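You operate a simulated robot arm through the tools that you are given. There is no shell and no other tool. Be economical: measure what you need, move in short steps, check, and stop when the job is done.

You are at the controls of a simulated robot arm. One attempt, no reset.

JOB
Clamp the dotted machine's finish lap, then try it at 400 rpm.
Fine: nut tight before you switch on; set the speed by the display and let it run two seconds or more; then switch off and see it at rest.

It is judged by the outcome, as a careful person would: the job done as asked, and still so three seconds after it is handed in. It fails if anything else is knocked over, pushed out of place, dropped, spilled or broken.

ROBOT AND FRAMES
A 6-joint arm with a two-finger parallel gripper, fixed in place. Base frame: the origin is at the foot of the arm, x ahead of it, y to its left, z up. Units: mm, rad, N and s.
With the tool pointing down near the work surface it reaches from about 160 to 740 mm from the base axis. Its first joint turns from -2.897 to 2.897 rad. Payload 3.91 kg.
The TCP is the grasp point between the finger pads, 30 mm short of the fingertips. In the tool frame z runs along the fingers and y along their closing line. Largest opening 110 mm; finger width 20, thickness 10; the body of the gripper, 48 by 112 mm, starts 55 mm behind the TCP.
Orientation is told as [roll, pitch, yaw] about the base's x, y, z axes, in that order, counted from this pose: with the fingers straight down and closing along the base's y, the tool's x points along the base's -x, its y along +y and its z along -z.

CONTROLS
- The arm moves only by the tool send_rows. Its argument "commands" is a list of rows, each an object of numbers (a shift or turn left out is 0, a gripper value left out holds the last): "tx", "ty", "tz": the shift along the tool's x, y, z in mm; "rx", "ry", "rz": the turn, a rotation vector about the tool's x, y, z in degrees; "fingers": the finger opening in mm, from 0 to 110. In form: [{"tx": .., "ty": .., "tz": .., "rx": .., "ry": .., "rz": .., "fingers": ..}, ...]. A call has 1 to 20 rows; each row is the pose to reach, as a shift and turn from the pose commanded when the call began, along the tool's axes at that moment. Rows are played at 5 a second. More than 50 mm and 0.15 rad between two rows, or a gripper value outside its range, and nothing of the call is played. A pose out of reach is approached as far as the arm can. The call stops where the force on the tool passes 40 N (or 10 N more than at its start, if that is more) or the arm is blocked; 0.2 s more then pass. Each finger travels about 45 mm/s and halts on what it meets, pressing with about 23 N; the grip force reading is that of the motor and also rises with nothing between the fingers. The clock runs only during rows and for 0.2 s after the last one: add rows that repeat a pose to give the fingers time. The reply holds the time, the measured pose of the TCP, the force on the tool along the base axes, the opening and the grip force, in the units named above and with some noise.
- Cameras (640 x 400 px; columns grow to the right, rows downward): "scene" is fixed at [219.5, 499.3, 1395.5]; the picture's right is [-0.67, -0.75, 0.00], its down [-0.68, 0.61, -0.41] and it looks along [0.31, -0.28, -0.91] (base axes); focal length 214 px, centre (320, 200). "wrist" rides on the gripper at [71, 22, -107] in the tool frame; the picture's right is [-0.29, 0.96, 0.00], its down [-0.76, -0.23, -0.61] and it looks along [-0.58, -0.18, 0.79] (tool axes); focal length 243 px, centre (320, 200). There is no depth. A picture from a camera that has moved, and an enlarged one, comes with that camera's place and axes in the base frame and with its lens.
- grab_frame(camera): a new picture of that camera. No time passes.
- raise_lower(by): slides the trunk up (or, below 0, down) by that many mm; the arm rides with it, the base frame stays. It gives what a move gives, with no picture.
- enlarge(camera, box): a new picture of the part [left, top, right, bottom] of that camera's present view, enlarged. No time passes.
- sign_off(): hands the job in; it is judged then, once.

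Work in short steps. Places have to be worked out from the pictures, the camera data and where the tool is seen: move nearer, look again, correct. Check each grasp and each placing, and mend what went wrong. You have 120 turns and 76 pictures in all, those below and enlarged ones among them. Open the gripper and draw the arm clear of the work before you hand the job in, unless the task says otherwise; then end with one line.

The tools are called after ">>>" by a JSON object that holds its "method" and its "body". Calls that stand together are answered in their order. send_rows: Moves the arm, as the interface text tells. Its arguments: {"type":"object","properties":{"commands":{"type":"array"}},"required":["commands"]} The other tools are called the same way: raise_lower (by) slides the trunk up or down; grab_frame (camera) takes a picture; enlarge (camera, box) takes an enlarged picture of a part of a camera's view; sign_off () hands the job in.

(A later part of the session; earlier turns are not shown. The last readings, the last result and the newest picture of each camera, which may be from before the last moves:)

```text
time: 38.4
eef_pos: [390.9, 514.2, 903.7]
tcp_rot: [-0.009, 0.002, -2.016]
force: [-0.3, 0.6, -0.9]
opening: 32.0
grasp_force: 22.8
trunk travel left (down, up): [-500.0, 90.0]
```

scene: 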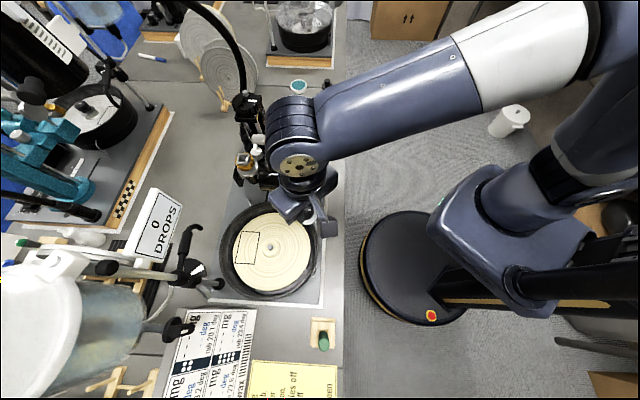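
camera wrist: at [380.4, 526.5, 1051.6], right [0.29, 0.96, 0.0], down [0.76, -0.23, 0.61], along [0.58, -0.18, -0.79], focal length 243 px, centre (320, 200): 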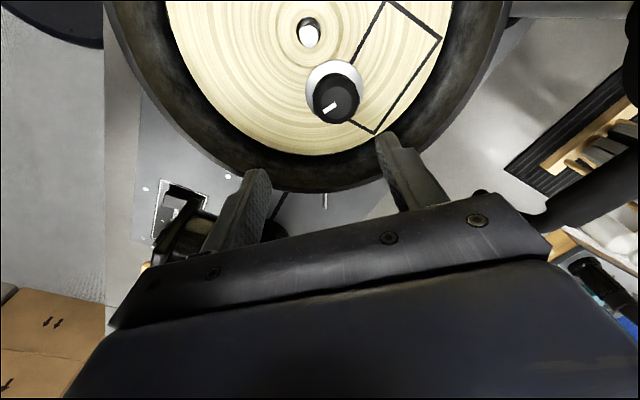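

There is no pull, so it is not threaded yet. The wrist has much more travel the other way, so I lift clear, wind back counter-clockwise, and then make a long clockwise turn under light pressure.

>>> {"method": "send_rows", "body": {"commands": [{"tz": -4}, {"tz": -4, "rz": -8.5}, {"tz": -4, "rz": -17}, {"tz": -4, "rz": -25.5}, {"tz": -4, "rz": -34}, {"tz": -4, "rz": -42.5}, {"tz": -4, "rz": -51}, {"tz": -4, "rz": -59.5}, {"tz": -4, "rz": -68}, {"tz": -4, "rz": -76.5}, {"tz": -4, "rz": -85}, {"tz": -4, "rz": -93.5}, {"tz": -4, "rz": -102}, {"tz": -4, "rz": -110.5}, {"tz": -4, "rz": -119}, {"tz": -4, "rz": -127.5}, {"tz": -4, "rz": -136}, {"tz": -4, "rz": -136}]}}

>>> {"method": "send_rows", "body": {"commands": [{"rz": -8.5}, {"rz": -17}, {"rz": -25.5}, {"rz": -34}, {"rz": -42.5}, {"rz": -51}, {"rz": -59.5}, {"rz": -68}, {"rz": -76.5}, {"rz": -85}, {"rz": -93.5}, {"rz": -102}, {"rz": -110.5}, {"rz": -119}, {"rz": -127.5}, {"rz": -136}, {"rz": -144}, {"rz": -152}, {"rz": -152}]}}

>>> {"method": "enlarge", "body": {"camera": "wrist", "box": [208, 80, 432, 220]}}

```text
time: 42.2
eef_pos: [391.6, 514.1, 910.0]
tcp_rot: [0.007, 0.004, 0.359]
force: [0.3, -1.0, 0.4]
opening: 31.8
grasp_force: 23.0
trunk travel left (down, up): [-500.0, 90.0]
```

```text
time: 46.2
eef_pos: [390.4, 512.7, 909.0]
tcp_rot: [-0.004, -0.005, 3.015]
force: [-0.7, 0.6, -0.4]
opening: 31.8
grasp_force: 23.2
trunk travel left (down, up): [-500.0, 90.0]
```

```text
2.86 times, centred on (320, 150) of wrist
camera zoom: at [459.5, 483.0, 1015.4], right [-0.41, -0.91, 0.0], down [-0.72, 0.32, 0.61], along [-0.56, 0.25, -0.79], focal length 693 px, centre (320, 343)
```

zoom: 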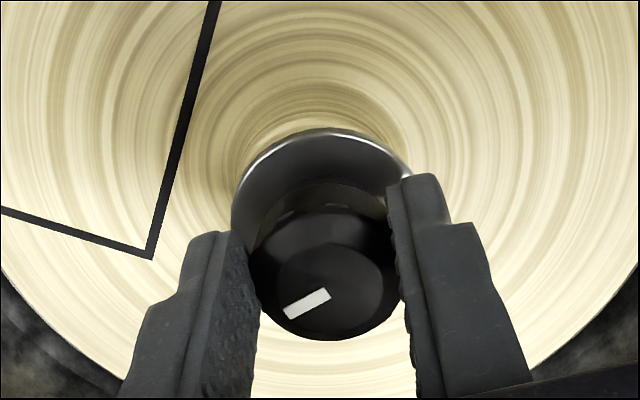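

The commanded position drifted a little at the joint limit. I shift 37 mm aside once more to measure the spindle from this opposite direction. Averaging it with the first view cancels the camera bias.

>>> {"method": "send_rows", "body": {"commands": [{"tz": -8}, {"tz": -8, "tx": -20}, {"tz": -8, "tx": -37}, {"tz": -8, "tx": -37}, {"tz": -8, "tx": -37}]}}

>>> {"method": "enlarge", "body": {"camera": "wrist", "box": [208, 60, 432, 200]}}

>>> {"method": "send_rows", "body": {"commands": [{}]}}

>>> {"method": "send_rows", "body": {"commands": [{}]}}

>>> {"method": "send_rows", "body": {"commands": [{}]}}

```text
time: 47.4
eef_pos: [352.8, 518.7, 917.5]
tcp_rot: [-0.003, -0.003, 3.012]
force: [-0.2, 0.7, -0.7]
opening: 31.9
grasp_force: 23.4
trunk travel left (down, up): [-500.0, 90.0]
```

```text
2.86 times, centred on (320, 130) of wrist
camera zoom: at [422.2, 487.2, 1023.6], right [-0.41, -0.91, 0.0], down [-0.72, 0.32, 0.61], along [-0.56, 0.25, -0.79], focal length 693 px, centre (320, 400)
```

zoom: 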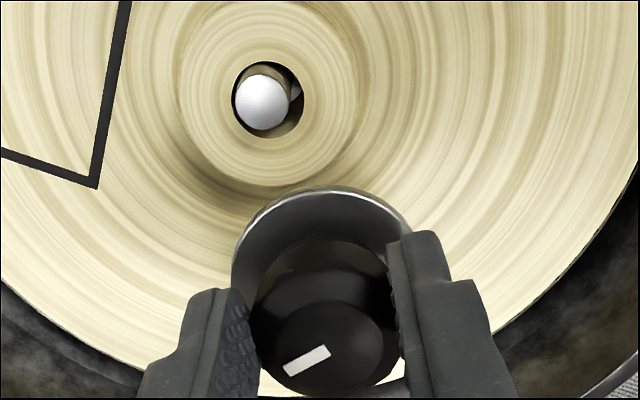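

```text
time: 47.8
eef_pos: [352.9, 518.5, 916.9]
tcp_rot: [-0.003, -0.005, 3.01]
force: [-0.1, -0.9, -0.5]
opening: 31.6
grasp_force: 23.1
trunk travel left (down, up): [-500.0, 90.0]
```

```text
time: 48.2
eef_pos: [353.1, 518.6, 918.8]
tcp_rot: [-0.003, -0.005, 3.01]
force: [0.2, 0.8, -1.0]
opening: 32.2
grasp_force: 22.8
trunk travel left (down, up): [-500.0, 90.0]
```

```text
time: 48.6
eef_pos: [353.7, 517.6, 919.1]
tcp_rot: [-0.003, -0.004, 3.011]
force: [-0.5, -0.5, -1.0]
opening: 31.9
grasp_force: 23.0
trunk travel left (down, up): [-500.0, 90.0]
```

All views now agree: with the wrist in this orientation the TCP should go to about (389.3, 516.5). I go there, touch lightly, then turn clockwise a long way.

>>> {"method": "send_rows", "body": {"commands": [{"tx": 18, "ty": -1.4}, {"tx": 36.1, "ty": -2.8}, {"tx": 36.1, "ty": -2.8, "tz": 8}, {"tx": 36.1, "ty": -2.8, "tz": 12}, {"tx": 36.1, "ty": -2.8, "tz": 14}, {"tx": 36.1, "ty": -2.8, "tz": 14}]}}

>>> {"method": "send_rows", "body": {"commands": [{}]}}

```text
time: 50.0
eef_pos: [390.7, 515.0, 903.6]
tcp_rot: [-0.004, -0.006, 3.009]
force: [0.6, 0.5, 3.0]
opening: 31.5
grasp_force: 22.9
trunk travel left (down, up): [-500.0, 90.0]
```

```text
time: 50.4
eef_pos: [390.5, 516.9, 904.2]
tcp_rot: [-0.003, -0.005, 3.009]
force: [-0.5, 0.1, 5.2]
opening: 31.5
grasp_force: 23.4
trunk travel left (down, up): [-500.0, 90.0]
```

It is touching with 4 N. x reads about 1 mm high, so I correct that, press slightly and turn 150° clockwise.

>>> {"method": "send_rows", "body": {"commands": [{"tx": -1, "tz": -0.5}, {"tx": -1, "tz": 0.8}, {"tx": -1, "tz": 0.8, "rz": 8.5}, {"tx": -1, "tz": 0.8, "rz": 17}, {"tx": -1, "tz": 0.8, "rz": 25.5}, {"tx": -1, "tz": 0.8, "rz": 34}, {"tx": -1, "tz": 0.8, "rz": 42.5}, {"tx": -1, "tz": 0.8, "rz": 51}, {"tx": -1, "tz": 0.8, "rz": 59.5}, {"tx": -1, "tz": 0.8, "rz": 68}, {"tx": -1, "tz": 0.8, "rz": 76.5}, {"tx": -1, "tz": 0.8, "rz": 85}, {"tx": -1, "tz": 0.8, "rz": 93.5}, {"tx": -1, "tz": 0.8, "rz": 102}, {"tx": -1, "tz": 0.8, "rz": 110.5}, {"tx": -1, "tz": 0.8, "rz": 119}, {"tx": -1, "tz": 0.8, "rz": 127.5}, {"tx": -1, "tz": 0.8, "rz": 136}, {"tx": -1, "tz": 0.8, "rz": 136}]}}

>>> {"method": "send_rows", "body": {"commands": [{}]}}

```text
time: 54.4
eef_pos: [388.7, 515.8, 903.6]
tcp_rot: [0.006, 0.0, 0.636]
force: [-1.0, 3.9, 16.6]
opening: 31.9
grasp_force: 22.9
trunk travel left (down, up): [-500.0, 90.0]
```

```text
time: 54.8
eef_pos: [388.1, 517.6, 903.5]
tcp_rot: [0.007, 0.0, 0.639]
force: [-0.3, 4.4, 16.9]
opening: 32.0
grasp_force: 22.9
trunk travel left (down, up): [-500.0, 90.0]
```

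No clear descent yet. I continue the clockwise turn to cover most of a full turn.

>>> {"method": "send_rows", "body": {"commands": [{"rz": 8.5}, {"rz": 17}, {"rz": 25.5}, {"rz": 34}, {"rz": 42.5}, {"rz": 51}, {"rz": 59.5}, {"rz": 68}, {"rz": 76.5}, {"rz": 85}, {"rz": 93.5}, {"rz": 102}, {"rz": 110.5}, {"rz": 119}, {"rz": 127.5}, {"rz": 136}, {"rz": 136}]}}

>>> {"method": "enlarge", "body": {"camera": "wrist", "box": [208, 80, 432, 220]}}

>>> {"method": "send_rows", "body": {"commands": [{}]}}

```text
time: 58.4
eef_pos: [389.0, 516.9, 903.3]
tcp_rot: [-0.009, 0.001, -1.739]
force: [2.5, 1.0, 9.3]
opening: 32.1
grasp_force: 22.7
trunk travel left (down, up): [-500.0, 90.0]
```

```text
2.86 times, centred on (320, 150) of wrist
camera zoom: at [422.9, 582.6, 1009.3], right [0.9, -0.45, -0.01], down [-0.35, -0.71, 0.61], along [-0.28, -0.54, -0.79], focal length 693 px, centre (320, 343)
```

zoom: 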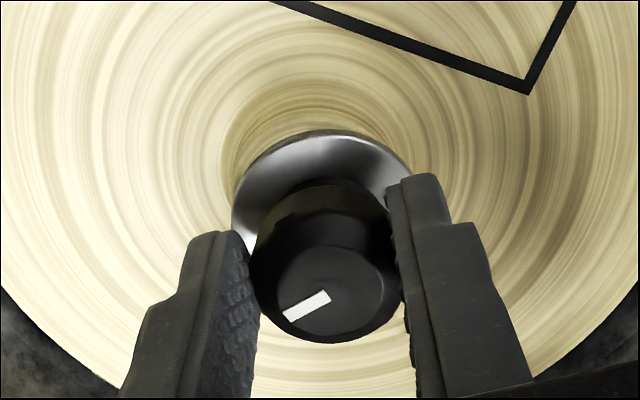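

```text
time: 58.8
eef_pos: [389.2, 516.1, 902.1]
tcp_rot: [-0.006, 0.0, -1.736]
force: [1.9, 0.0, 7.6]
opening: 31.9
grasp_force: 23.3
trunk travel left (down, up): [-500.0, 90.0]
```

The height is now about 902.7 and the force is down to 8 N, so it may have caught. I test with a 3 mm lift.

>>> {"method": "send_rows", "body": {"commands": [{"tz": -1.5}, {"tz": -3}, {"tz": -3}]}}

>>> {"method": "send_rows", "body": {"commands": [{}]}}

```text
time: 59.6
eef_pos: [388.6, 516.2, 905.2]
tcp_rot: [-0.007, 0.004, -1.735]
force: [0.6, 0.0, -0.1]
opening: 31.8
grasp_force: 23.1
trunk travel left (down, up): [-500.0, 90.0]
```

```text
time: 60.0
eef_pos: [389.5, 514.9, 905.9]
tcp_rot: [-0.006, 0.003, -1.735]
force: [-0.4, -0.1, -0.6]
opening: 31.8
grasp_force: 23.0
trunk travel left (down, up): [-500.0, 90.0]
```

It is still free. To learn whether the spindle tip is already inside the bore or only touching, I lower to light contact and push sideways 3 mm.

>>> {"method": "send_rows", "body": {"commands": [{"tz": 1.6}, {"tz": 1.6}, {"tz": 1.6, "tx": 1.5}, {"tz": 1.6, "tx": 3}, {"tz": 1.6, "tx": 3}]}}

>>> {"method": "send_rows", "body": {"commands": [{"tx": -1.5}, {"tx": -3}, {"tx": -4.5}, {"tx": -6}, {"tx": -6}]}}

```text
time: 61.2
eef_pos: [389.5, 518.7, 903.2]
tcp_rot: [-0.007, 0.001, -1.737]
force: [-0.6, -0.5, -0.3]
opening: 31.7
grasp_force: 23.1
trunk travel left (down, up): [-500.0, 90.0]
```

```text
time: 62.4
eef_pos: [389.0, 513.5, 904.4]
tcp_rot: [-0.007, 0.003, -1.738]
force: [-0.2, 0.2, -1.2]
opening: 31.8
grasp_force: 23.2
trunk travel left (down, up): [-500.0, 90.0]
```

No contact, so it is not captured. I wind back to yaw 0, level the small tilt and re-reference before a methodical search.

>>> {"method": "send_rows", "body": {"commands": [{"tz": -4}, {"tz": -4, "rz": -8.5}, {"tz": -4, "rz": -17}, {"tz": -4, "rz": -25.5}, {"tz": -4, "rz": -34}, {"tz": -4, "rz": -42.5}, {"tz": -4, "rz": -51}, {"tz": -4, "rz": -59.5}, {"tz": -4, "rz": -68}, {"tz": -4, "rz": -76.5}, {"tz": -4, "rz": -85}, {"tz": -4, "rz": -93.5}, {"tz": -4, "rz": -99.5}, {"tz": -4, "rz": -99.5}]}}

>>> {"method": "send_rows", "body": {"commands": [{}]}}

>>> {"method": "send_rows", "body": {"commands": [{}]}}

>>> {"method": "send_rows", "body": {"commands": [{}]}}

```text
time: 65.4
eef_pos: [388.3, 513.9, 907.1]
tcp_rot: [0.004, 0.004, 0.0]
force: [0.7, -0.6, -0.5]
opening: 31.8
grasp_force: 22.9
trunk travel left (down, up): [-500.0, 90.0]
```

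```text
time: 65.8
eef_pos: [387.7, 513.3, 907.2]
tcp_rot: [0.003, 0.006, 0.001]
force: [-0.4, -0.2, -1.3]
opening: 32.0
grasp_force: 22.8
trunk travel left (down, up): [-500.0, 90.0]
```

```text
time: 66.2
eef_pos: [387.0, 513.5, 907.8]
tcp_rot: [0.004, 0.006, 0.0]
force: [-0.3, -0.8, 0.1]
opening: 31.6
grasp_force: 23.1
trunk travel left (down, up): [-500.0, 90.0]
```

```text
time: 66.6
eef_pos: [388.9, 514.1, 907.4]
tcp_rot: [0.002, 0.006, 0.001]
force: [0.1, -0.2, -0.3]
opening: 32.0
grasp_force: 22.5
trunk travel left (down, up): [-500.0, 90.0]
```

TCP is at about (388.0, 513.7, 907.4). I level the tilt, shift aside and take high-zoom views of both the nut and the tip for a precise relative measurement.

>>> {"method": "send_rows", "body": {"commands": [{"tz": -8, "rx": 0.2, "ry": -0.3}, {"tz": -8, "tx": -20, "ty": 2.3, "rx": 0.2, "ry": -0.3}, {"tz": -8, "tx": -40, "ty": 2.3, "rx": 0.2, "ry": -0.3}, {"tz": -8, "tx": -40, "ty": 2.3, "rx": 0.2, "ry": -0.3}, {"tz": -8, "tx": -40, "ty": 2.3, "rx": 0.2, "ry": -0.3}]}}

>>> {"method": "enlarge", "body": {"camera": "wrist", "box": [280, 70, 360, 120]}}

>>> {"method": "enlarge", "body": {"camera": "wrist", "box": [272, 115, 368, 195]}}

>>> {"method": "send_rows", "body": {"commands": [{}]}}

>>> {"method": "send_rows", "body": {"commands": [{}]}}

>>> {"method": "send_rows", "body": {"commands": [{}]}}

```text
time: 67.8
eef_pos: [427.9, 516.9, 915.7]
tcp_rot: [0.0, -0.001, 0.001]
force: [0.1, -0.3, 0.5]
opening: 31.7
grasp_force: 22.9
trunk travel left (down, up): [-500.0, 90.0]
```

```text
8.00 times, centred on (320, 95) of wrist
camera zoom: at [358.1, 537.8, 1022.2], right [0.29, 0.96, 0.0], down [0.76, -0.23, 0.61], along [0.58, -0.18, -0.79], focal length 1941 px, centre (320, 1040)
```

zoom: 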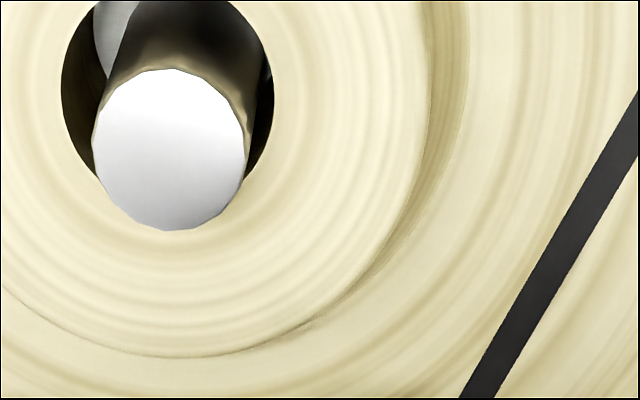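

```text
5.00 times, centred on (320, 155) of wrist
camera zoom: at [358.1, 537.8, 1022.2], right [0.29, 0.96, 0.0], down [0.76, -0.23, 0.61], along [0.58, -0.18, -0.79], focal length 1213 px, centre (320, 425)
```

zoom: 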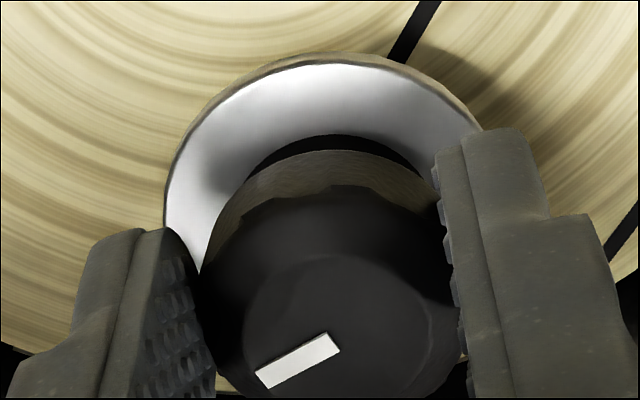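

```text
time: 68.2
eef_pos: [428.3, 516.4, 915.5]
tcp_rot: [0.0, -0.001, 0.001]
force: [0.1, 0.5, -1.0]
opening: 32.0
grasp_force: 22.8
trunk travel left (down, up): [-500.0, 90.0]
```

```text
time: 68.6
eef_pos: [428.7, 514.9, 916.1]
tcp_rot: [0.002, -0.001, 0.0]
force: [0.5, 0.5, 0.2]
opening: 31.9
grasp_force: 22.7
trunk travel left (down, up): [-500.0, 90.0]
```

```text
time: 69.0
eef_pos: [429.4, 515.3, 916.0]
tcp_rot: [0.0, -0.001, 0.0]
force: [-0.2, -0.2, -0.9]
opening: 32.2
grasp_force: 22.8
trunk travel left (down, up): [-500.0, 90.0]
```

The fine measurement shows the nut has slid about 3 mm in the grip along the pads and tilted slightly. That is why it would not thread. I set it down flat on the lap and re-grip it centred.

>>> {"method": "send_rows", "body": {"commands": [{"tx": -10}, {"tx": -10, "tz": 12}, {"tx": -10, "tz": 20}, {"tx": -10, "tz": 23}, {"tx": -10, "tz": 24.5}, {"tx": -10, "tz": 24.5}]}}

>>> {"method": "send_rows", "body": {"commands": [{"tz": 0.7}, {"tz": 0.7}]}}

```text
time: 70.4
eef_pos: [437.5, 515.4, 891.6]
tcp_rot: [-0.001, 0.0, 0.001]
force: [0.7, -0.2, -1.4]
opening: 31.9
grasp_force: 23.2
trunk travel left (down, up): [-500.0, 90.0]
```

```text
time: 71.0
eef_pos: [438.0, 516.2, 890.6]
tcp_rot: [0.001, 0.001, -0.002]
force: [-0.4, -0.3, 0.4]
opening: 31.7
grasp_force: 22.3
trunk travel left (down, up): [-500.0, 90.0]
```

No contact yet, so I continue down gently.

>>> {"method": "send_rows", "body": {"commands": [{"tz": 0.8}, {"tz": 0.8}]}}

>>> {"method": "send_rows", "body": {"commands": [{"tz": 0.8}, {"tz": 0.8}]}}

```text
time: 71.6
eef_pos: [438.4, 516.2, 889.9]
tcp_rot: [0.0, 0.001, 0.001]
force: [0.1, 0.2, -1.0]
opening: 31.7
grasp_force: 22.4
trunk travel left (down, up): [-500.0, 90.0]
```

```text
time: 72.2
eef_pos: [440.2, 516.5, 888.4]
tcp_rot: [0.0, 0.0, -0.001]
force: [0.5, 0.3, -1.0]
opening: 31.9
grasp_force: 22.7
trunk travel left (down, up): [-500.0, 90.0]
```

>>> {"method": "send_rows", "body": {"commands": [{"tz": 1}, {"tz": 1}]}}

>>> {"method": "send_rows", "body": {"commands": [{"tz": 1}, {"tz": 1}]}}

```text
time: 72.8
eef_pos: [438.5, 516.0, 888.3]
tcp_rot: [0.0, 0.0, 0.0]
force: [0.0, -0.1, -0.1]
opening: 31.8
grasp_force: 23.1
trunk travel left (down, up): [-500.0, 90.0]
```

```text
time: 73.4
eef_pos: [438.4, 516.2, 886.4]
tcp_rot: [-0.001, 0.0, 0.002]
force: [-0.4, -0.5, -0.5]
opening: 31.6
grasp_force: 22.9
trunk travel left (down, up): [-500.0, 90.0]
```

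Still no contact at about 887. I look before going further.

>>> {"method": "enlarge", "body": {"camera": "wrist", "box": [240, 60, 400, 200]}}

```text
2.86 times, centred on (320, 130) of wrist
camera zoom: at [368.0, 537.5, 993.4], right [0.29, 0.96, 0.0], down [0.76, -0.23, 0.61], along [0.58, -0.18, -0.79], focal length 693 px, centre (320, 400)
```

zoom: 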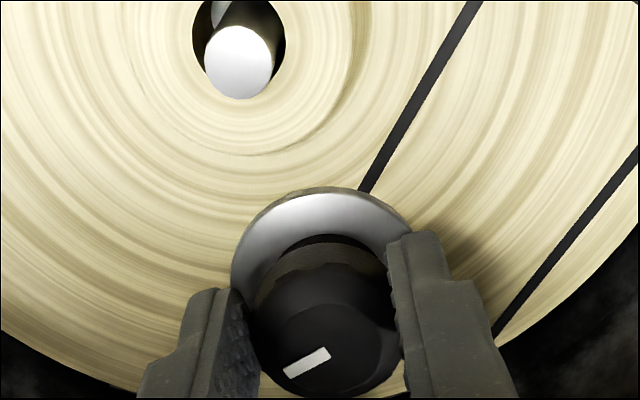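

A shadow gap still shows, so the nut is just above the lap. I keep stepping down.

>>> {"method": "send_rows", "body": {"commands": [{"tz": 1}, {"tz": 2}, {"tz": 2}]}}

>>> {"method": "send_rows", "body": {"commands": [{"tz": 1}, {"tz": 1}]}}

>>> {"method": "send_rows", "body": {"commands": [{"tz": 1}, {"tz": 1}]}}

```text
time: 74.2
eef_pos: [439.0, 516.4, 887.0]
tcp_rot: [0.002, -0.002, 0.001]
force: [0.2, -0.8, 12.8]
opening: 31.9
grasp_force: 23.0
trunk travel left (down, up): [-500.0, 90.0]
```

```text
time: 74.8
eef_pos: [438.5, 516.4, 887.9]
tcp_rot: [0.005, -0.003, 0.0]
force: [0.5, 0.9, 23.6]
opening: 32.2
grasp_force: 23.1
trunk travel left (down, up): [-500.0, 90.0]
```

```text
time: 75.4
eef_pos: [438.7, 516.8, 883.8]
tcp_rot: [0.003, -0.002, 0.0]
force: [3.6, 2.7, 24.9]
opening: 32.0
grasp_force: 23.5
trunk travel left (down, up): [-500.0, 90.0]
```

The nut is on the lap. I relieve the pressure and open.

>>> {"method": "send_rows", "body": {"commands": [{"tz": -2}, {"tz": -2, "fingers": 60}, {"tz": -2, "fingers": 60}, {"tz": -2, "fingers": 60}]}}

>>> {"method": "send_rows", "body": {"commands": [{"tz": -20}, {"tz": -30}, {"tz": -30}]}}

>>> {"method": "grab_frame", "body": {"camera": "wrist"}}

```text
time: 76.4
eef_pos: [438.9, 516.4, 884.4]
tcp_rot: [0.0, 0.002, 0.0]
force: [-0.1, 0.2, 0.3]
opening: 60.0
grasp_force: 0.0
trunk travel left (down, up): [-500.0, 90.0]
```

```text
time: 77.2
eef_pos: [438.1, 515.8, 914.8]
tcp_rot: [0.001, -0.001, 0.001]
force: [-0.2, -0.1, 0.7]
opening: 59.8
grasp_force: 0.1
trunk travel left (down, up): [-500.0, 90.0]
```

```text
28 pictures are left
camera wrist: at [367.7, 538.3, 1021.4], right [0.29, 0.96, 0.0], down [0.76, -0.23, 0.61], along [0.58, -0.18, -0.79], focal length 243 px, centre (320, 200)
```

wrist: 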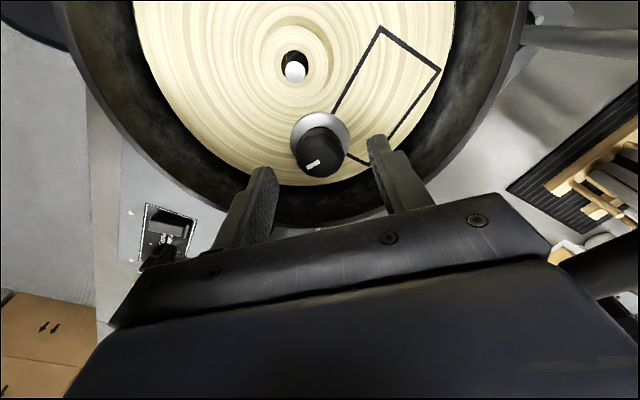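

The nut is upright on the lap. I re-centre it by squeezing along base x with the wrist at 90°, then open and squeeze along y at 0°, so it is centred both ways under the TCP.

>>> {"method": "send_rows", "body": {"commands": [{"tx": -2.5, "rz": -8.5}, {"tx": -2.5, "rz": -17}, {"tx": -2.5, "rz": -25.5}, {"tx": -2.5, "rz": -34}, {"tx": -2.5, "rz": -42.5}, {"tx": -2.5, "rz": -51}, {"tx": -2.5, "rz": -59.5}, {"tx": -2.5, "rz": -68}, {"tx": -2.5, "rz": -76.5}, {"tx": -2.5, "rz": -85}, {"tx": -2.5, "rz": -90}, {"tx": -2.5, "rz": -90, "tz": 15}, {"tx": -2.5, "rz": -90, "tz": 28}, {"tx": -2.5, "rz": -90, "tz": 28, "fingers": 20}, {"tx": -2.5, "rz": -90, "tz": 28, "fingers": 20}, {"tx": -2.5, "rz": -90, "tz": 28, "fingers": 20}, {"tx": -2.5, "rz": -90, "tz": 28, "fingers": 20}, {"tx": -2.5, "rz": -90, "tz": 28, "fingers": 20}]}}

>>> {"method": "send_rows", "body": {"commands": [{"fingers": 60}, {"fingers": 60}, {"fingers": 60}, {"rz": 8.5}, {"rz": 17}, {"rz": 25.5}, {"rz": 34}, {"rz": 42.5}, {"rz": 51}, {"rz": 59.5}, {"rz": 68}, {"rz": 76.5}, {"rz": 85}, {"rz": 90}, {"rz": 90, "fingers": 20}, {"rz": 90, "fingers": 20}, {"rz": 90, "fingers": 20}, {"rz": 90, "fingers": 20}, {"rz": 90, "fingers": 20}]}}

```text
time: 81.0
eef_pos: [442.1, 515.4, 886.5]
tcp_rot: [-0.001, -0.001, 1.571]
force: [1.1, 0.1, -0.1]
opening: 31.9
grasp_force: 23.2
trunk travel left (down, up): [-500.0, 90.0]
```

```text
time: 85.0
eef_pos: [441.6, 517.1, 887.0]
tcp_rot: [0.001, -0.001, -0.001]
force: [0.6, 0.3, -0.1]
opening: 32.1
grasp_force: 22.7
trunk travel left (down, up): [-500.0, 90.0]
```

The nut is now centred in the grip. I lift and take one view holding both the nut and the tip, to set the relative offset.

>>> {"method": "send_rows", "body": {"commands": [{"tz": -10}, {"tz": -28}, {"tz": -28, "tx": 12}, {"tz": -28, "tx": 12}, {"tz": -28, "tx": 12}]}}

>>> {"method": "enlarge", "body": {"camera": "wrist", "box": [240, 70, 400, 170]}}

>>> {"method": "send_rows", "body": {"commands": [{}]}}

>>> {"method": "send_rows", "body": {"commands": [{}]}}

```text
time: 86.2
eef_pos: [429.5, 517.0, 913.7]
tcp_rot: [-0.001, 0.0, 0.001]
force: [0.1, 0.3, -0.6]
opening: 31.8
grasp_force: 22.3
trunk travel left (down, up): [-500.0, 90.0]
```

```text
4.00 times, centred on (320, 120) of wrist
camera zoom: at [358.7, 538.3, 1021.2], right [0.29, 0.96, 0.0], down [0.76, -0.23, 0.61], along [0.58, -0.18, -0.79], focal length 970 px, centre (320, 520)
```

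zoom: 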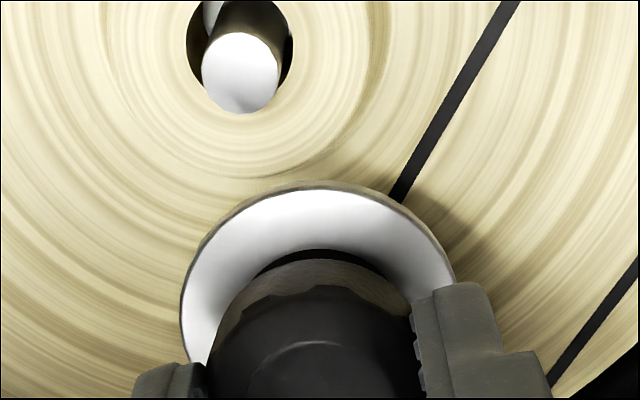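

```text
time: 86.6
eef_pos: [428.6, 516.6, 913.3]
tcp_rot: [0.0, 0.001, 0.0]
force: [-0.2, 0.1, 0.6]
opening: 32.0
grasp_force: 22.5
trunk travel left (down, up): [-500.0, 90.0]
```

```text
time: 87.0
eef_pos: [429.9, 517.0, 914.7]
tcp_rot: [0.0, 0.001, 0.0]
force: [-0.3, -0.6, 0.6]
opening: 32.0
grasp_force: 23.1
trunk travel left (down, up): [-500.0, 90.0]
```

The new view shows the nut sitting straight. Before, it had been picked up tilted off the hub's edge. The tip is about (−40.2, −0.8) from the TCP, so I move over it and lower gently.

>>> {"method": "send_rows", "body": {"commands": [{"tz": -4}, {"tz": -4, "tx": 20}, {"tz": -4, "tx": 40.2, "ty": -0.8}, {"tz": -4, "tx": 40.2, "ty": -0.8}, {"tz": 2, "tx": 40.2, "ty": -0.8}, {"tz": 4, "tx": 40.2, "ty": -0.8}, {"tz": 4, "tx": 40.2, "ty": -0.8}]}}

>>> {"method": "send_rows", "body": {"commands": [{"tz": 1}, {"tz": 1.5}, {"tz": 1.5}]}}

```text
time: 88.6
eef_pos: [390.1, 515.6, 911.7]
tcp_rot: [0.0, 0.0, 0.001]
force: [0.1, 0.0, -0.6]
opening: 31.9
grasp_force: 23.3
trunk travel left (down, up): [-500.0, 90.0]
```

```text
time: 89.4
eef_pos: [389.5, 515.4, 909.1]
tcp_rot: [0.0, 0.001, 0.0]
force: [-0.5, -0.1, -1.0]
opening: 31.8
grasp_force: 22.8
trunk travel left (down, up): [-500.0, 90.0]
```

No contact yet at 909. I continue in small steps.

>>> {"method": "send_rows", "body": {"commands": [{"tz": 1}, {"tz": 1.5}, {"tz": 1.5}]}}

>>> {"method": "send_rows", "body": {"commands": [{"tz": 1}, {"tz": 1}]}}

>>> {"method": "send_rows", "body": {"commands": [{"tz": 1}, {"tz": 1}]}}

```text
time: 90.2
eef_pos: [388.8, 515.2, 907.2]
tcp_rot: [0.0, 0.0, 0.002]
force: [0.4, -0.7, -0.6]
opening: 32.0
grasp_force: 23.5
trunk travel left (down, up): [-500.0, 90.0]
```

```text
time: 90.8
eef_pos: [388.9, 515.2, 906.2]
tcp_rot: [-0.001, -0.001, 0.0]
force: [-0.2, 0.4, -0.1]
opening: 31.9
grasp_force: 23.0
trunk travel left (down, up): [-500.0, 90.0]
```

```text
time: 91.4
eef_pos: [390.2, 515.8, 905.5]
tcp_rot: [-0.001, 0.0, 0.002]
force: [1.4, 5.3, -2.1]
opening: 32.1
grasp_force: 23.1
trunk travel left (down, up): [-500.0, 90.0]
```

A sideways force with a slight downward pull appeared, which suggests the thread has taken the nut. I ease sideways toward it, then turn clockwise and watch.

>>> {"method": "send_rows", "body": {"commands": [{"ty": 0.4}, {"ty": 0.4}]}}

>>> {"method": "send_rows", "body": {"commands": [{"rz": 8}, {"rz": 16}, {"rz": 24}, {"rz": 32}, {"rz": 40}, {"rz": 40}]}}

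```text
time: 92.0
eef_pos: [389.4, 515.5, 905.6]
tcp_rot: [-0.001, 0.001, 0.001]
force: [1.4, 5.6, -1.3]
opening: 32.3
grasp_force: 23.2
trunk travel left (down, up): [-500.0, 90.0]
```

```text
time: 93.4
eef_pos: [387.7, 515.1, 906.2]
tcp_rot: [-0.002, -0.002, -0.701]
force: [1.1, 4.1, -5.9]
opening: 32.2
grasp_force: 23.4
trunk travel left (down, up): [-500.0, 90.0]
```

The downward pull grew to 6 N over 40°, so the thread is engaged. I follow it down as I turn on to near the wrist limit.

>>> {"method": "send_rows", "body": {"commands": [{"tx": 0.3, "ty": 0.4, "tz": 0.4, "rz": 0}, {"tx": 0.3, "ty": 0.4, "tz": 0.5, "rz": 8}, {"tx": 0.3, "ty": 0.4, "tz": 0.6, "rz": 16}, {"tx": 0.3, "ty": 0.4, "tz": 0.7, "rz": 24}, {"tx": 0.3, "ty": 0.4, "tz": 0.8, "rz": 32}, {"tx": 0.3, "ty": 0.4, "tz": 0.9, "rz": 40}, {"tx": 0.3, "ty": 0.4, "tz": 1.0, "rz": 48}, {"tx": 0.3, "ty": 0.4, "tz": 1.1, "rz": 56}, {"tx": 0.3, "ty": 0.4, "tz": 1.2, "rz": 64}, {"tx": 0.3, "ty": 0.4, "tz": 1.2, "rz": 64}]}}

```text
time: 95.6
eef_pos: [389.1, 516.3, 904.2]
tcp_rot: [0.0, 0.0, -1.817]
force: [-0.2, -1.3, -3.5]
opening: 32.0
grasp_force: 23.0
trunk travel left (down, up): [-500.0, 90.0]
```

It is following well. I open, wind back counter-clockwise clear of the nut, and check that the nut stays put.

>>> {"method": "send_rows", "body": {"commands": [{"fingers": 52}, {"fingers": 52}, {"fingers": 52, "rz": -8.5}, {"rz": -17}, {"rz": -25.5}, {"rz": -34}, {"rz": -42.5}, {"rz": -51}, {"rz": -59.5}, {"rz": -68}, {"rz": -76.5}, {"rz": -85}, {"rz": -93.5}, {"rz": -102}, {"rz": -110.5}, {"rz": -119}, {"rz": -127.5}, {"rz": -136}, {"rz": -136}]}}

>>> {"method": "enlarge", "body": {"camera": "wrist", "box": [208, 80, 432, 220]}}

>>> {"method": "send_rows", "body": {"commands": [{"rz": -8.5}, {"rz": -17}, {"rz": -25.5}, {"rz": -34}, {"rz": -42.5}, {"rz": -51}, {"rz": -59.5}, {"rz": -68}, {"rz": -76.5}, {"rz": -85}, {"rz": -93.5}, {"rz": -102}, {"rz": -110.5}, {"rz": -119}, {"rz": -127.5}, {"rz": -136}, {"rz": -136}]}}

```text
time: 99.6
eef_pos: [387.7, 516.6, 905.2]
tcp_rot: [-0.001, 0.0, 0.559]
force: [-0.2, 0.1, -0.1]
opening: 52.1
grasp_force: 0.0
trunk travel left (down, up): [-500.0, 90.0]
```

```text
2.86 times, centred on (320, 150) of wrist
camera zoom: at [317.8, 496.8, 1011.1], right [-0.26, 0.96, 0.0], down [0.77, 0.21, 0.61], along [0.59, 0.16, -0.79], focal length 693 px, centre (320, 343)
```

zoom: 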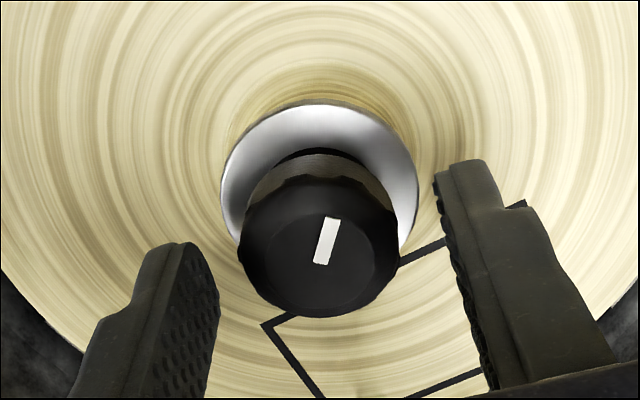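

```text
time: 103.2
eef_pos: [388.5, 516.3, 904.0]
tcp_rot: [0.002, -0.001, 2.934]
force: [0.3, -0.3, 0.8]
opening: 52.0
grasp_force: 0.1
trunk travel left (down, up): [-500.0, 90.0]
```

The nut stays threaded and upright. I grip it again and turn another 136° clockwise, following it down.

>>> {"method": "send_rows", "body": {"commands": [{"tz": 2}, {"tz": 2, "fingers": 20}, {"tz": 2, "fingers": 20}, {"tz": 2, "fingers": 20}, {"tz": 2, "rz": 8.5}, {"tz": 2.1, "rz": 17}, {"tz": 2.2, "rz": 25.5}, {"tz": 2.3, "rz": 34}, {"tz": 2.4, "rz": 42.5}, {"tz": 2.5, "rz": 51}, {"tz": 2.6, "rz": 59.5}, {"tz": 2.7, "rz": 68}, {"tz": 2.8, "rz": 76.5}, {"tz": 2.9, "rz": 85}, {"tz": 3.0, "rz": 93.5}, {"tz": 3.1, "rz": 102}, {"tz": 3.2, "rz": 110.5}, {"tz": 3.3, "rz": 119}, {"tz": 3.3, "rz": 119}]}}

>>> {"method": "send_rows", "body": {"commands": [{}]}}

```text
time: 107.2
eef_pos: [389.4, 515.8, 901.3]
tcp_rot: [0.0, 0.001, 0.853]
force: [-0.7, -0.1, 1.2]
opening: 32.6
grasp_force: 22.8
trunk travel left (down, up): [-500.0, 90.0]
```

```text
time: 107.6
eef_pos: [388.3, 516.4, 900.9]
tcp_rot: [0.001, -0.001, 0.856]
force: [-1.3, -0.6, 2.4]
opening: 32.4
grasp_force: 22.8
trunk travel left (down, up): [-500.0, 90.0]
```

The force is near zero, so the follow rate matches. I turn another 150°.

>>> {"method": "send_rows", "body": {"commands": [{"rz": 8.5}, {"rz": 17, "tz": 0.1}, {"rz": 25.5, "tz": 0.1}, {"rz": 34, "tz": 0.2}, {"rz": 42.5, "tz": 0.3}, {"rz": 51, "tz": 0.3}, {"rz": 59.5, "tz": 0.4}, {"rz": 68, "tz": 0.5}, {"rz": 76.5, "tz": 0.5}, {"rz": 85, "tz": 0.6}, {"rz": 93.5, "tz": 0.7}, {"rz": 102, "tz": 0.7}, {"rz": 110.5, "tz": 0.8}, {"rz": 119, "tz": 0.9}, {"rz": 127.5, "tz": 0.9}, {"rz": 136, "tz": 1.0}, {"rz": 144.5, "tz": 1.1}, {"rz": 150, "tz": 1.1}, {"rz": 150, "tz": 1.1}]}}

>>> {"method": "enlarge", "body": {"camera": "wrist", "box": [208, 80, 432, 220]}}

```text
time: 111.6
eef_pos: [389.1, 516.5, 900.6]
tcp_rot: [0.001, 0.0, -1.765]
force: [-0.1, 0.5, 0.9]
opening: 32.6
grasp_force: 23.0
trunk travel left (down, up): [-500.0, 90.0]
```

```text
2.86 times, centred on (320, 150) of wrist
camera zoom: at [424.3, 582.3, 1006.8], right [0.88, -0.47, 0.0], down [-0.37, -0.7, 0.61], along [-0.29, -0.54, -0.79], focal length 693 px, centre (320, 343)
```

zoom: 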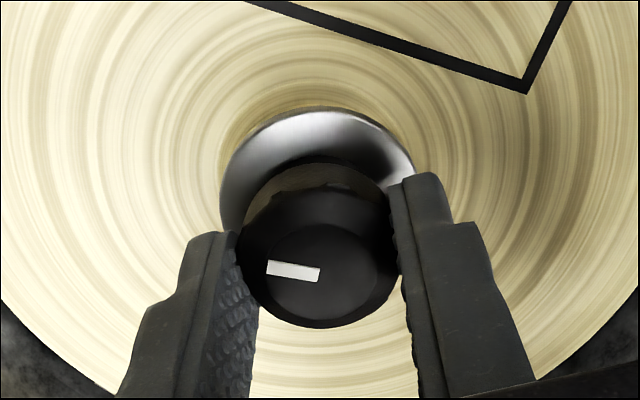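

The nut is turning down. I release, wind back and repeat.

>>> {"method": "send_rows", "body": {"commands": [{"fingers": 52}, {"fingers": 52}, {"fingers": 52, "rz": -8.5}, {"rz": -17}, {"rz": -25.5}, {"rz": -34}, {"rz": -42.5}, {"rz": -51}, {"rz": -59.5}, {"rz": -68}, {"rz": -76.5}, {"rz": -85}, {"rz": -93.5}, {"rz": -102}, {"rz": -110.5}, {"rz": -119}, {"rz": -127.5}, {"rz": -136}, {"rz": -136}]}}

>>> {"method": "send_rows", "body": {"commands": [{"rz": -8.5}, {"rz": -17}, {"rz": -25.5}, {"rz": -34}, {"rz": -42.5}, {"rz": -51}, {"rz": -59.5}, {"rz": -68}, {"rz": -76.5}, {"rz": -85}, {"rz": -93.5}, {"rz": -102}, {"rz": -110.5}, {"rz": -119}, {"rz": -127.5}, {"rz": -136}, {"rz": -136, "fingers": 20}, {"rz": -136, "fingers": 20}, {"rz": -136, "fingers": 20}, {"rz": -136, "fingers": 20}]}}

>>> {"method": "send_rows", "body": {"commands": [{"rz": 8.5}, {"rz": 17, "tz": 0.1}, {"rz": 25.5, "tz": 0.1}, {"rz": 34, "tz": 0.2}, {"rz": 42.5, "tz": 0.3}, {"rz": 51, "tz": 0.3}, {"rz": 59.5, "tz": 0.4}, {"rz": 68, "tz": 0.5}, {"rz": 76.5, "tz": 0.5}, {"rz": 85, "tz": 0.6}, {"rz": 93.5, "tz": 0.7}, {"rz": 102, "tz": 0.7}, {"rz": 110.5, "tz": 0.8}, {"rz": 119, "tz": 0.9}, {"rz": 127.5, "tz": 0.9}, {"rz": 136, "tz": 1.0}, {"rz": 136, "tz": 1.0}]}}

>>> {"method": "send_rows", "body": {"commands": [{"rz": 8.5}, {"rz": 17, "tz": 0.1}, {"rz": 25.5, "tz": 0.1}, {"rz": 34, "tz": 0.2}, {"rz": 42.5, "tz": 0.3}, {"rz": 51, "tz": 0.3}, {"rz": 59.5, "tz": 0.4}, {"rz": 68, "tz": 0.5}, {"rz": 76.5, "tz": 0.5}, {"rz": 85, "tz": 0.6}, {"rz": 93.5, "tz": 0.7}, {"rz": 102, "tz": 0.7}, {"rz": 110.5, "tz": 0.8}, {"rz": 119, "tz": 0.9}, {"rz": 127.5, "tz": 0.9}, {"rz": 134, "tz": 1.0}, {"rz": 134, "tz": 1.0}]}}

```text
time: 115.6
eef_pos: [388.6, 515.9, 899.4]
tcp_rot: [0.0, 0.001, 0.614]
force: [0.0, 0.6, 0.0]
opening: 52.0
grasp_force: 0.0
trunk travel left (down, up): [-500.0, 90.0]
```

```text
time: 119.8
eef_pos: [387.8, 515.6, 900.2]
tcp_rot: [0.0, 0.002, 2.986]
force: [-0.4, -1.8, 1.2]
opening: 32.5
grasp_force: 23.3
trunk travel left (down, up): [-500.0, 90.0]
```

```text
time: 123.4
eef_pos: [388.7, 515.8, 900.1]
tcp_rot: [-0.001, 0.0, 0.609]
force: [-1.2, 0.9, 1.1]
opening: 32.0
grasp_force: 23.2
trunk travel left (down, up): [-500.0, 90.0]
```

```text
time: 127.0
eef_pos: [389.5, 515.9, 899.2]
tcp_rot: [0.0, 0.0, -1.731]
force: [-0.3, 0.6, 1.9]
opening: 32.5
grasp_force: 22.4
trunk travel left (down, up): [-500.0, 90.0]
```

Force is still near zero. I check that the nut follows and how far the flange is from the hub.

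>>> {"method": "enlarge", "body": {"camera": "wrist", "box": [256, 90, 384, 190]}}

```text
4.00 times, centred on (320, 140) of wrist
camera zoom: at [422.0, 583.2, 1004.8], right [0.9, -0.44, 0.0], down [-0.35, -0.71, 0.61], along [-0.27, -0.55, -0.79], focal length 970 px, centre (320, 440)
```

zoom: 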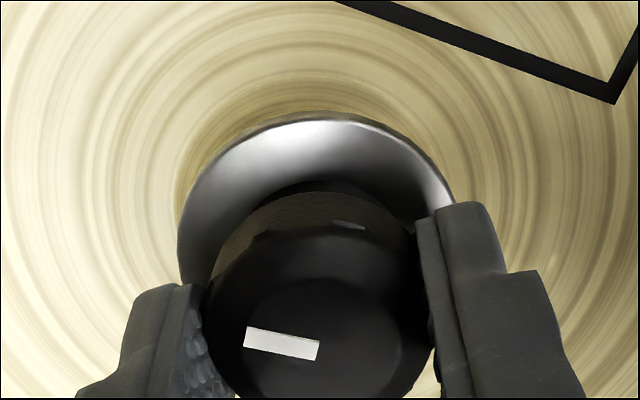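

The nut follows the gripper and the lap stays still. I do another cycle.

>>> {"method": "send_rows", "body": {"commands": [{"fingers": 52}, {"fingers": 52}, {"fingers": 52, "rz": -8.5}, {"rz": -17}, {"rz": -25.5}, {"rz": -34}, {"rz": -42.5}, {"rz": -51}, {"rz": -59.5}, {"rz": -68}, {"rz": -76.5}, {"rz": -85}, {"rz": -93.5}, {"rz": -102}, {"rz": -110.5}, {"rz": -119}, {"rz": -127.5}, {"rz": -136}, {"rz": -136}]}}

>>> {"method": "send_rows", "body": {"commands": [{"rz": -8.5}, {"rz": -17}, {"rz": -25.5}, {"rz": -34}, {"rz": -42.5}, {"rz": -51}, {"rz": -59.5}, {"rz": -68}, {"rz": -76.5}, {"rz": -85}, {"rz": -93.5}, {"rz": -102}, {"rz": -110.5}, {"rz": -119}, {"rz": -127.5}, {"rz": -134}, {"rz": -134, "fingers": 20}, {"rz": -134, "fingers": 20}, {"rz": -134, "fingers": 20}, {"rz": -134, "fingers": 20}]}}

>>> {"method": "send_rows", "body": {"commands": [{"rz": 8.5}, {"rz": 17, "tz": 0.1}, {"rz": 25.5, "tz": 0.1}, {"rz": 34, "tz": 0.2}, {"rz": 42.5, "tz": 0.3}, {"rz": 51, "tz": 0.3}, {"rz": 59.5, "tz": 0.4}, {"rz": 68, "tz": 0.5}, {"rz": 76.5, "tz": 0.5}, {"rz": 85, "tz": 0.6}, {"rz": 93.5, "tz": 0.7}, {"rz": 102, "tz": 0.7}, {"rz": 110.5, "tz": 0.8}, {"rz": 119, "tz": 0.9}, {"rz": 127.5, "tz": 0.9}, {"rz": 136, "tz": 1.0}, {"rz": 136, "tz": 1.0}]}}

>>> {"method": "send_rows", "body": {"commands": [{"rz": 8.5}, {"rz": 17}, {"rz": 25.5, "tz": 0.1}, {"rz": 34, "tz": 0.2}, {"rz": 42.5, "tz": 0.3}, {"rz": 51, "tz": 0.3}, {"rz": 59.5, "tz": 0.4}, {"rz": 68, "tz": 0.5}, {"rz": 76.5, "tz": 0.5}, {"rz": 85, "tz": 0.6}, {"rz": 93.5, "tz": 0.7}, {"rz": 102, "tz": 0.7}, {"rz": 110.5, "tz": 0.8}, {"rz": 119, "tz": 0.8}, {"rz": 127.5, "tz": 0.8}, {"rz": 134, "tz": 0.8}, {"rz": 134, "tz": 0.8}]}}

```text
time: 131.0
eef_pos: [389.8, 517.5, 897.8]
tcp_rot: [0.0, 0.0, 0.647]
force: [-0.2, -1.2, -0.6]
opening: 52.0
grasp_force: 0.0
trunk travel left (down, up): [-500.0, 90.0]
```

```text
time: 135.2
eef_pos: [388.0, 516.2, 898.0]
tcp_rot: [0.001, 0.001, 2.984]
force: [-0.1, -2.1, -0.2]
opening: 32.4
grasp_force: 22.5
trunk travel left (down, up): [-500.0, 90.0]
```

```text
time: 138.8
eef_pos: [388.8, 515.5, 896.8]
tcp_rot: [-0.002, -0.001, 0.609]
force: [0.2, 0.4, 1.6]
opening: 32.0
grasp_force: 22.8
trunk travel left (down, up): [-500.0, 90.0]
```

```text
time: 142.4
eef_pos: [389.5, 516.4, 897.2]
tcp_rot: [0.0, 0.0, -1.731]
force: [-0.8, -0.4, 0.7]
opening: 32.6
grasp_force: 23.3
trunk travel left (down, up): [-500.0, 90.0]
```

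I check the mark for slip, which would tell me it is tight.

>>> {"method": "enlarge", "body": {"camera": "wrist", "box": [256, 90, 384, 190]}}

```text
4.00 times, centred on (320, 140) of wrist
camera zoom: at [422.0, 583.3, 1003.2], right [0.9, -0.44, 0.0], down [-0.35, -0.71, 0.61], along [-0.27, -0.55, -0.79], focal length 970 px, centre (320, 440)
```

zoom: 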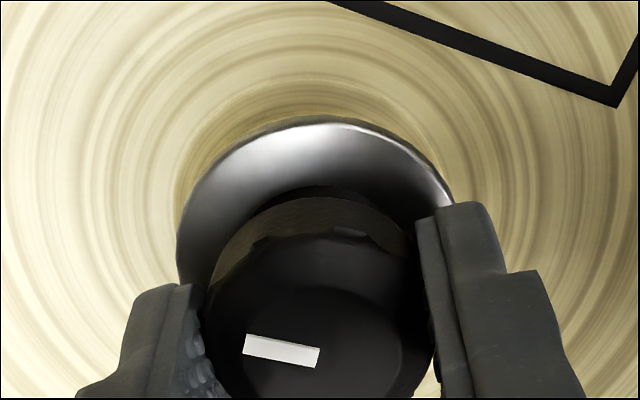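

There is no slip, and I am over-following slightly (the pitch is nearer 1.5 mm). I do another cycle with a slower follow.

>>> {"method": "send_rows", "body": {"commands": [{"fingers": 52}, {"fingers": 52}, {"fingers": 52, "rz": -8.5}, {"rz": -17}, {"rz": -25.5}, {"rz": -34}, {"rz": -42.5}, {"rz": -51}, {"rz": -59.5}, {"rz": -68}, {"rz": -76.5}, {"rz": -85}, {"rz": -93.5}, {"rz": -102}, {"rz": -110.5}, {"rz": -119}, {"rz": -127.5}, {"rz": -136}, {"rz": -136}]}}

>>> {"method": "send_rows", "body": {"commands": [{"rz": -8.5}, {"rz": -17}, {"rz": -25.5}, {"rz": -34}, {"rz": -42.5}, {"rz": -51}, {"rz": -59.5}, {"rz": -68}, {"rz": -76.5}, {"rz": -85}, {"rz": -93.5}, {"rz": -102}, {"rz": -110.5}, {"rz": -119}, {"rz": -127.5}, {"rz": -134}, {"rz": -134, "fingers": 20}, {"rz": -134, "fingers": 20}, {"rz": -134, "fingers": 20}, {"rz": -134, "fingers": 20}]}}

>>> {"method": "send_rows", "body": {"commands": [{"rz": 8.5}, {"rz": 17}, {"rz": 25.5, "tz": 0.1}, {"rz": 34, "tz": 0.1}, {"rz": 42.5, "tz": 0.2}, {"rz": 51, "tz": 0.2}, {"rz": 59.5, "tz": 0.2}, {"rz": 68, "tz": 0.3}, {"rz": 76.5, "tz": 0.3}, {"rz": 85, "tz": 0.3}, {"rz": 93.5, "tz": 0.4}, {"rz": 102, "tz": 0.4}, {"rz": 110.5, "tz": 0.4}, {"rz": 119, "tz": 0.5}, {"rz": 127.5, "tz": 0.5}, {"rz": 136, "tz": 0.5}, {"rz": 136, "tz": 0.5}]}}

>>> {"method": "send_rows", "body": {"commands": [{"rz": 8.5}, {"rz": 17}, {"rz": 25.5, "tz": 0.1}, {"rz": 34, "tz": 0.1}, {"rz": 42.5, "tz": 0.2}, {"rz": 51, "tz": 0.2}, {"rz": 59.5, "tz": 0.2}, {"rz": 68, "tz": 0.3}, {"rz": 76.5, "tz": 0.3}, {"rz": 85, "tz": 0.3}, {"rz": 93.5, "tz": 0.4}, {"rz": 102, "tz": 0.4}, {"rz": 110.5, "tz": 0.4}, {"rz": 119, "tz": 0.5}, {"rz": 127.5, "tz": 0.5}, {"rz": 134, "tz": 0.5}, {"rz": 134, "tz": 0.5}]}}

>>> {"method": "enlarge", "body": {"camera": "wrist", "box": [256, 90, 384, 190]}}

```text
time: 146.4
eef_pos: [390.5, 516.0, 896.1]
tcp_rot: [0.0, -0.001, 0.647]
force: [-0.8, -0.2, 0.2]
opening: 52.0
grasp_force: 0.1
trunk travel left (down, up): [-500.0, 90.0]
```

```text
time: 150.6
eef_pos: [388.0, 515.7, 896.5]
tcp_rot: [-0.001, 0.0, 2.984]
force: [-0.7, 1.5, -0.2]
opening: 32.4
grasp_force: 23.0
trunk travel left (down, up): [-500.0, 90.0]
```

```text
time: 154.2
eef_pos: [388.9, 515.4, 895.1]
tcp_rot: [0.0, 0.0, 0.609]
force: [0.4, -0.4, 1.3]
opening: 31.9
grasp_force: 22.7
trunk travel left (down, up): [-500.0, 90.0]
```

```text
time: 157.8
eef_pos: [388.8, 516.4, 895.9]
tcp_rot: [0.0, 0.0, -1.73]
force: [-0.6, -0.4, 1.5]
opening: 32.5
grasp_force: 23.3
trunk travel left (down, up): [-500.0, 90.0]
```

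```text
4.00 times, centred on (320, 140) of wrist
camera zoom: at [422.0, 583.3, 1001.8], right [0.9, -0.44, 0.0], down [-0.35, -0.71, 0.61], along [-0.27, -0.55, -0.79], focal length 970 px, centre (320, 440)
```

zoom: 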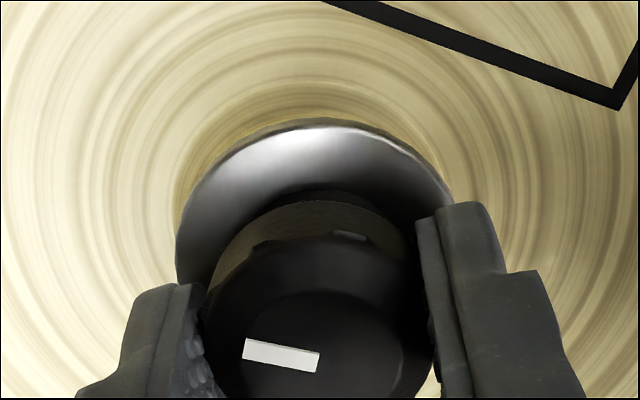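

It is still turning freely. I do another cycle holding height, so the pull reading shows the true descent.

>>> {"method": "send_rows", "body": {"commands": [{"fingers": 52}, {"fingers": 52}, {"fingers": 52, "rz": -8.5}, {"rz": -17}, {"rz": -25.5}, {"rz": -34}, {"rz": -42.5}, {"rz": -51}, {"rz": -59.5}, {"rz": -68}, {"rz": -76.5}, {"rz": -85}, {"rz": -93.5}, {"rz": -102}, {"rz": -110.5}, {"rz": -119}, {"rz": -127.5}, {"rz": -136}, {"rz": -136}]}}

>>> {"method": "send_rows", "body": {"commands": [{"rz": -8.5}, {"rz": -17}, {"rz": -25.5}, {"rz": -34}, {"rz": -42.5}, {"rz": -51}, {"rz": -59.5}, {"rz": -68}, {"rz": -76.5}, {"rz": -85}, {"rz": -93.5}, {"rz": -102}, {"rz": -110.5}, {"rz": -119}, {"rz": -127.5}, {"rz": -134}, {"rz": -134, "fingers": 20}, {"rz": -134, "fingers": 20}, {"rz": -134, "fingers": 20}, {"rz": -134, "fingers": 20}]}}

>>> {"method": "send_rows", "body": {"commands": [{"rz": 8.5}, {"rz": 17}, {"rz": 25.5}, {"rz": 34}, {"rz": 42.5}, {"rz": 51}, {"rz": 59.5}, {"rz": 68}, {"rz": 76.5}, {"rz": 85}, {"rz": 93.5}, {"rz": 102}, {"rz": 110.5}, {"rz": 119}, {"rz": 127.5}, {"rz": 136}, {"rz": 136}]}}

>>> {"method": "send_rows", "body": {"commands": [{"rz": 8.5}, {"rz": 17}, {"rz": 25.5}, {"rz": 34}, {"rz": 42.5}, {"rz": 51}, {"rz": 59.5}, {"rz": 68}, {"rz": 76.5}, {"rz": 85}, {"rz": 93.5}, {"rz": 102}, {"rz": 110.5}, {"rz": 119}, {"rz": 127.5}, {"rz": 134}, {"rz": 134}]}}

>>> {"method": "enlarge", "body": {"camera": "wrist", "box": [256, 90, 384, 190]}}

```text
time: 161.8
eef_pos: [387.7, 516.6, 895.0]
tcp_rot: [-0.002, 0.0, 0.647]
force: [-0.2, 0.3, 0.4]
opening: 52.1
grasp_force: 0.0
trunk travel left (down, up): [-500.0, 90.0]
```

```text
time: 166.0
eef_pos: [389.9, 516.4, 896.1]
tcp_rot: [-0.001, 0.002, 2.984]
force: [0.5, -0.4, 0.5]
opening: 32.5
grasp_force: 22.3
trunk travel left (down, up): [-500.0, 90.0]
```

```text
time: 169.6
eef_pos: [388.6, 516.5, 894.9]
tcp_rot: [-0.001, 0.001, 0.61]
force: [0.3, -0.2, -0.6]
opening: 32.3
grasp_force: 22.9
trunk travel left (down, up): [-500.0, 90.0]
```

```text
time: 173.2
eef_pos: [389.1, 516.2, 895.9]
tcp_rot: [0.001, 0.0, -1.729]
force: [-0.6, 0.3, 0.2]
opening: 32.5
grasp_force: 23.4
trunk travel left (down, up): [-500.0, 90.0]
```

```text
4.00 times, centred on (320, 140) of wrist
camera zoom: at [422.0, 583.5, 1001.9], right [0.9, -0.44, 0.0], down [-0.35, -0.71, 0.61], along [-0.27, -0.55, -0.79], focal length 970 px, centre (320, 440)
```

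zoom: 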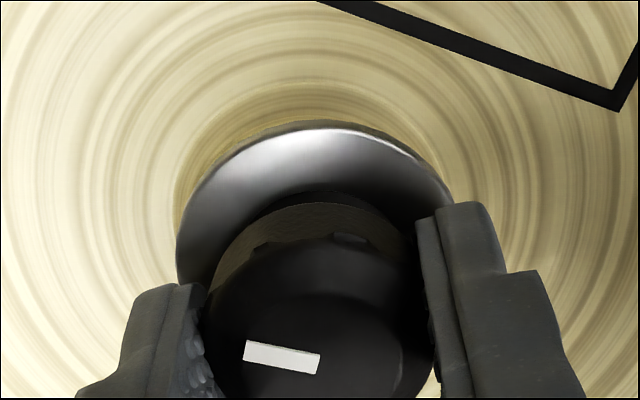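

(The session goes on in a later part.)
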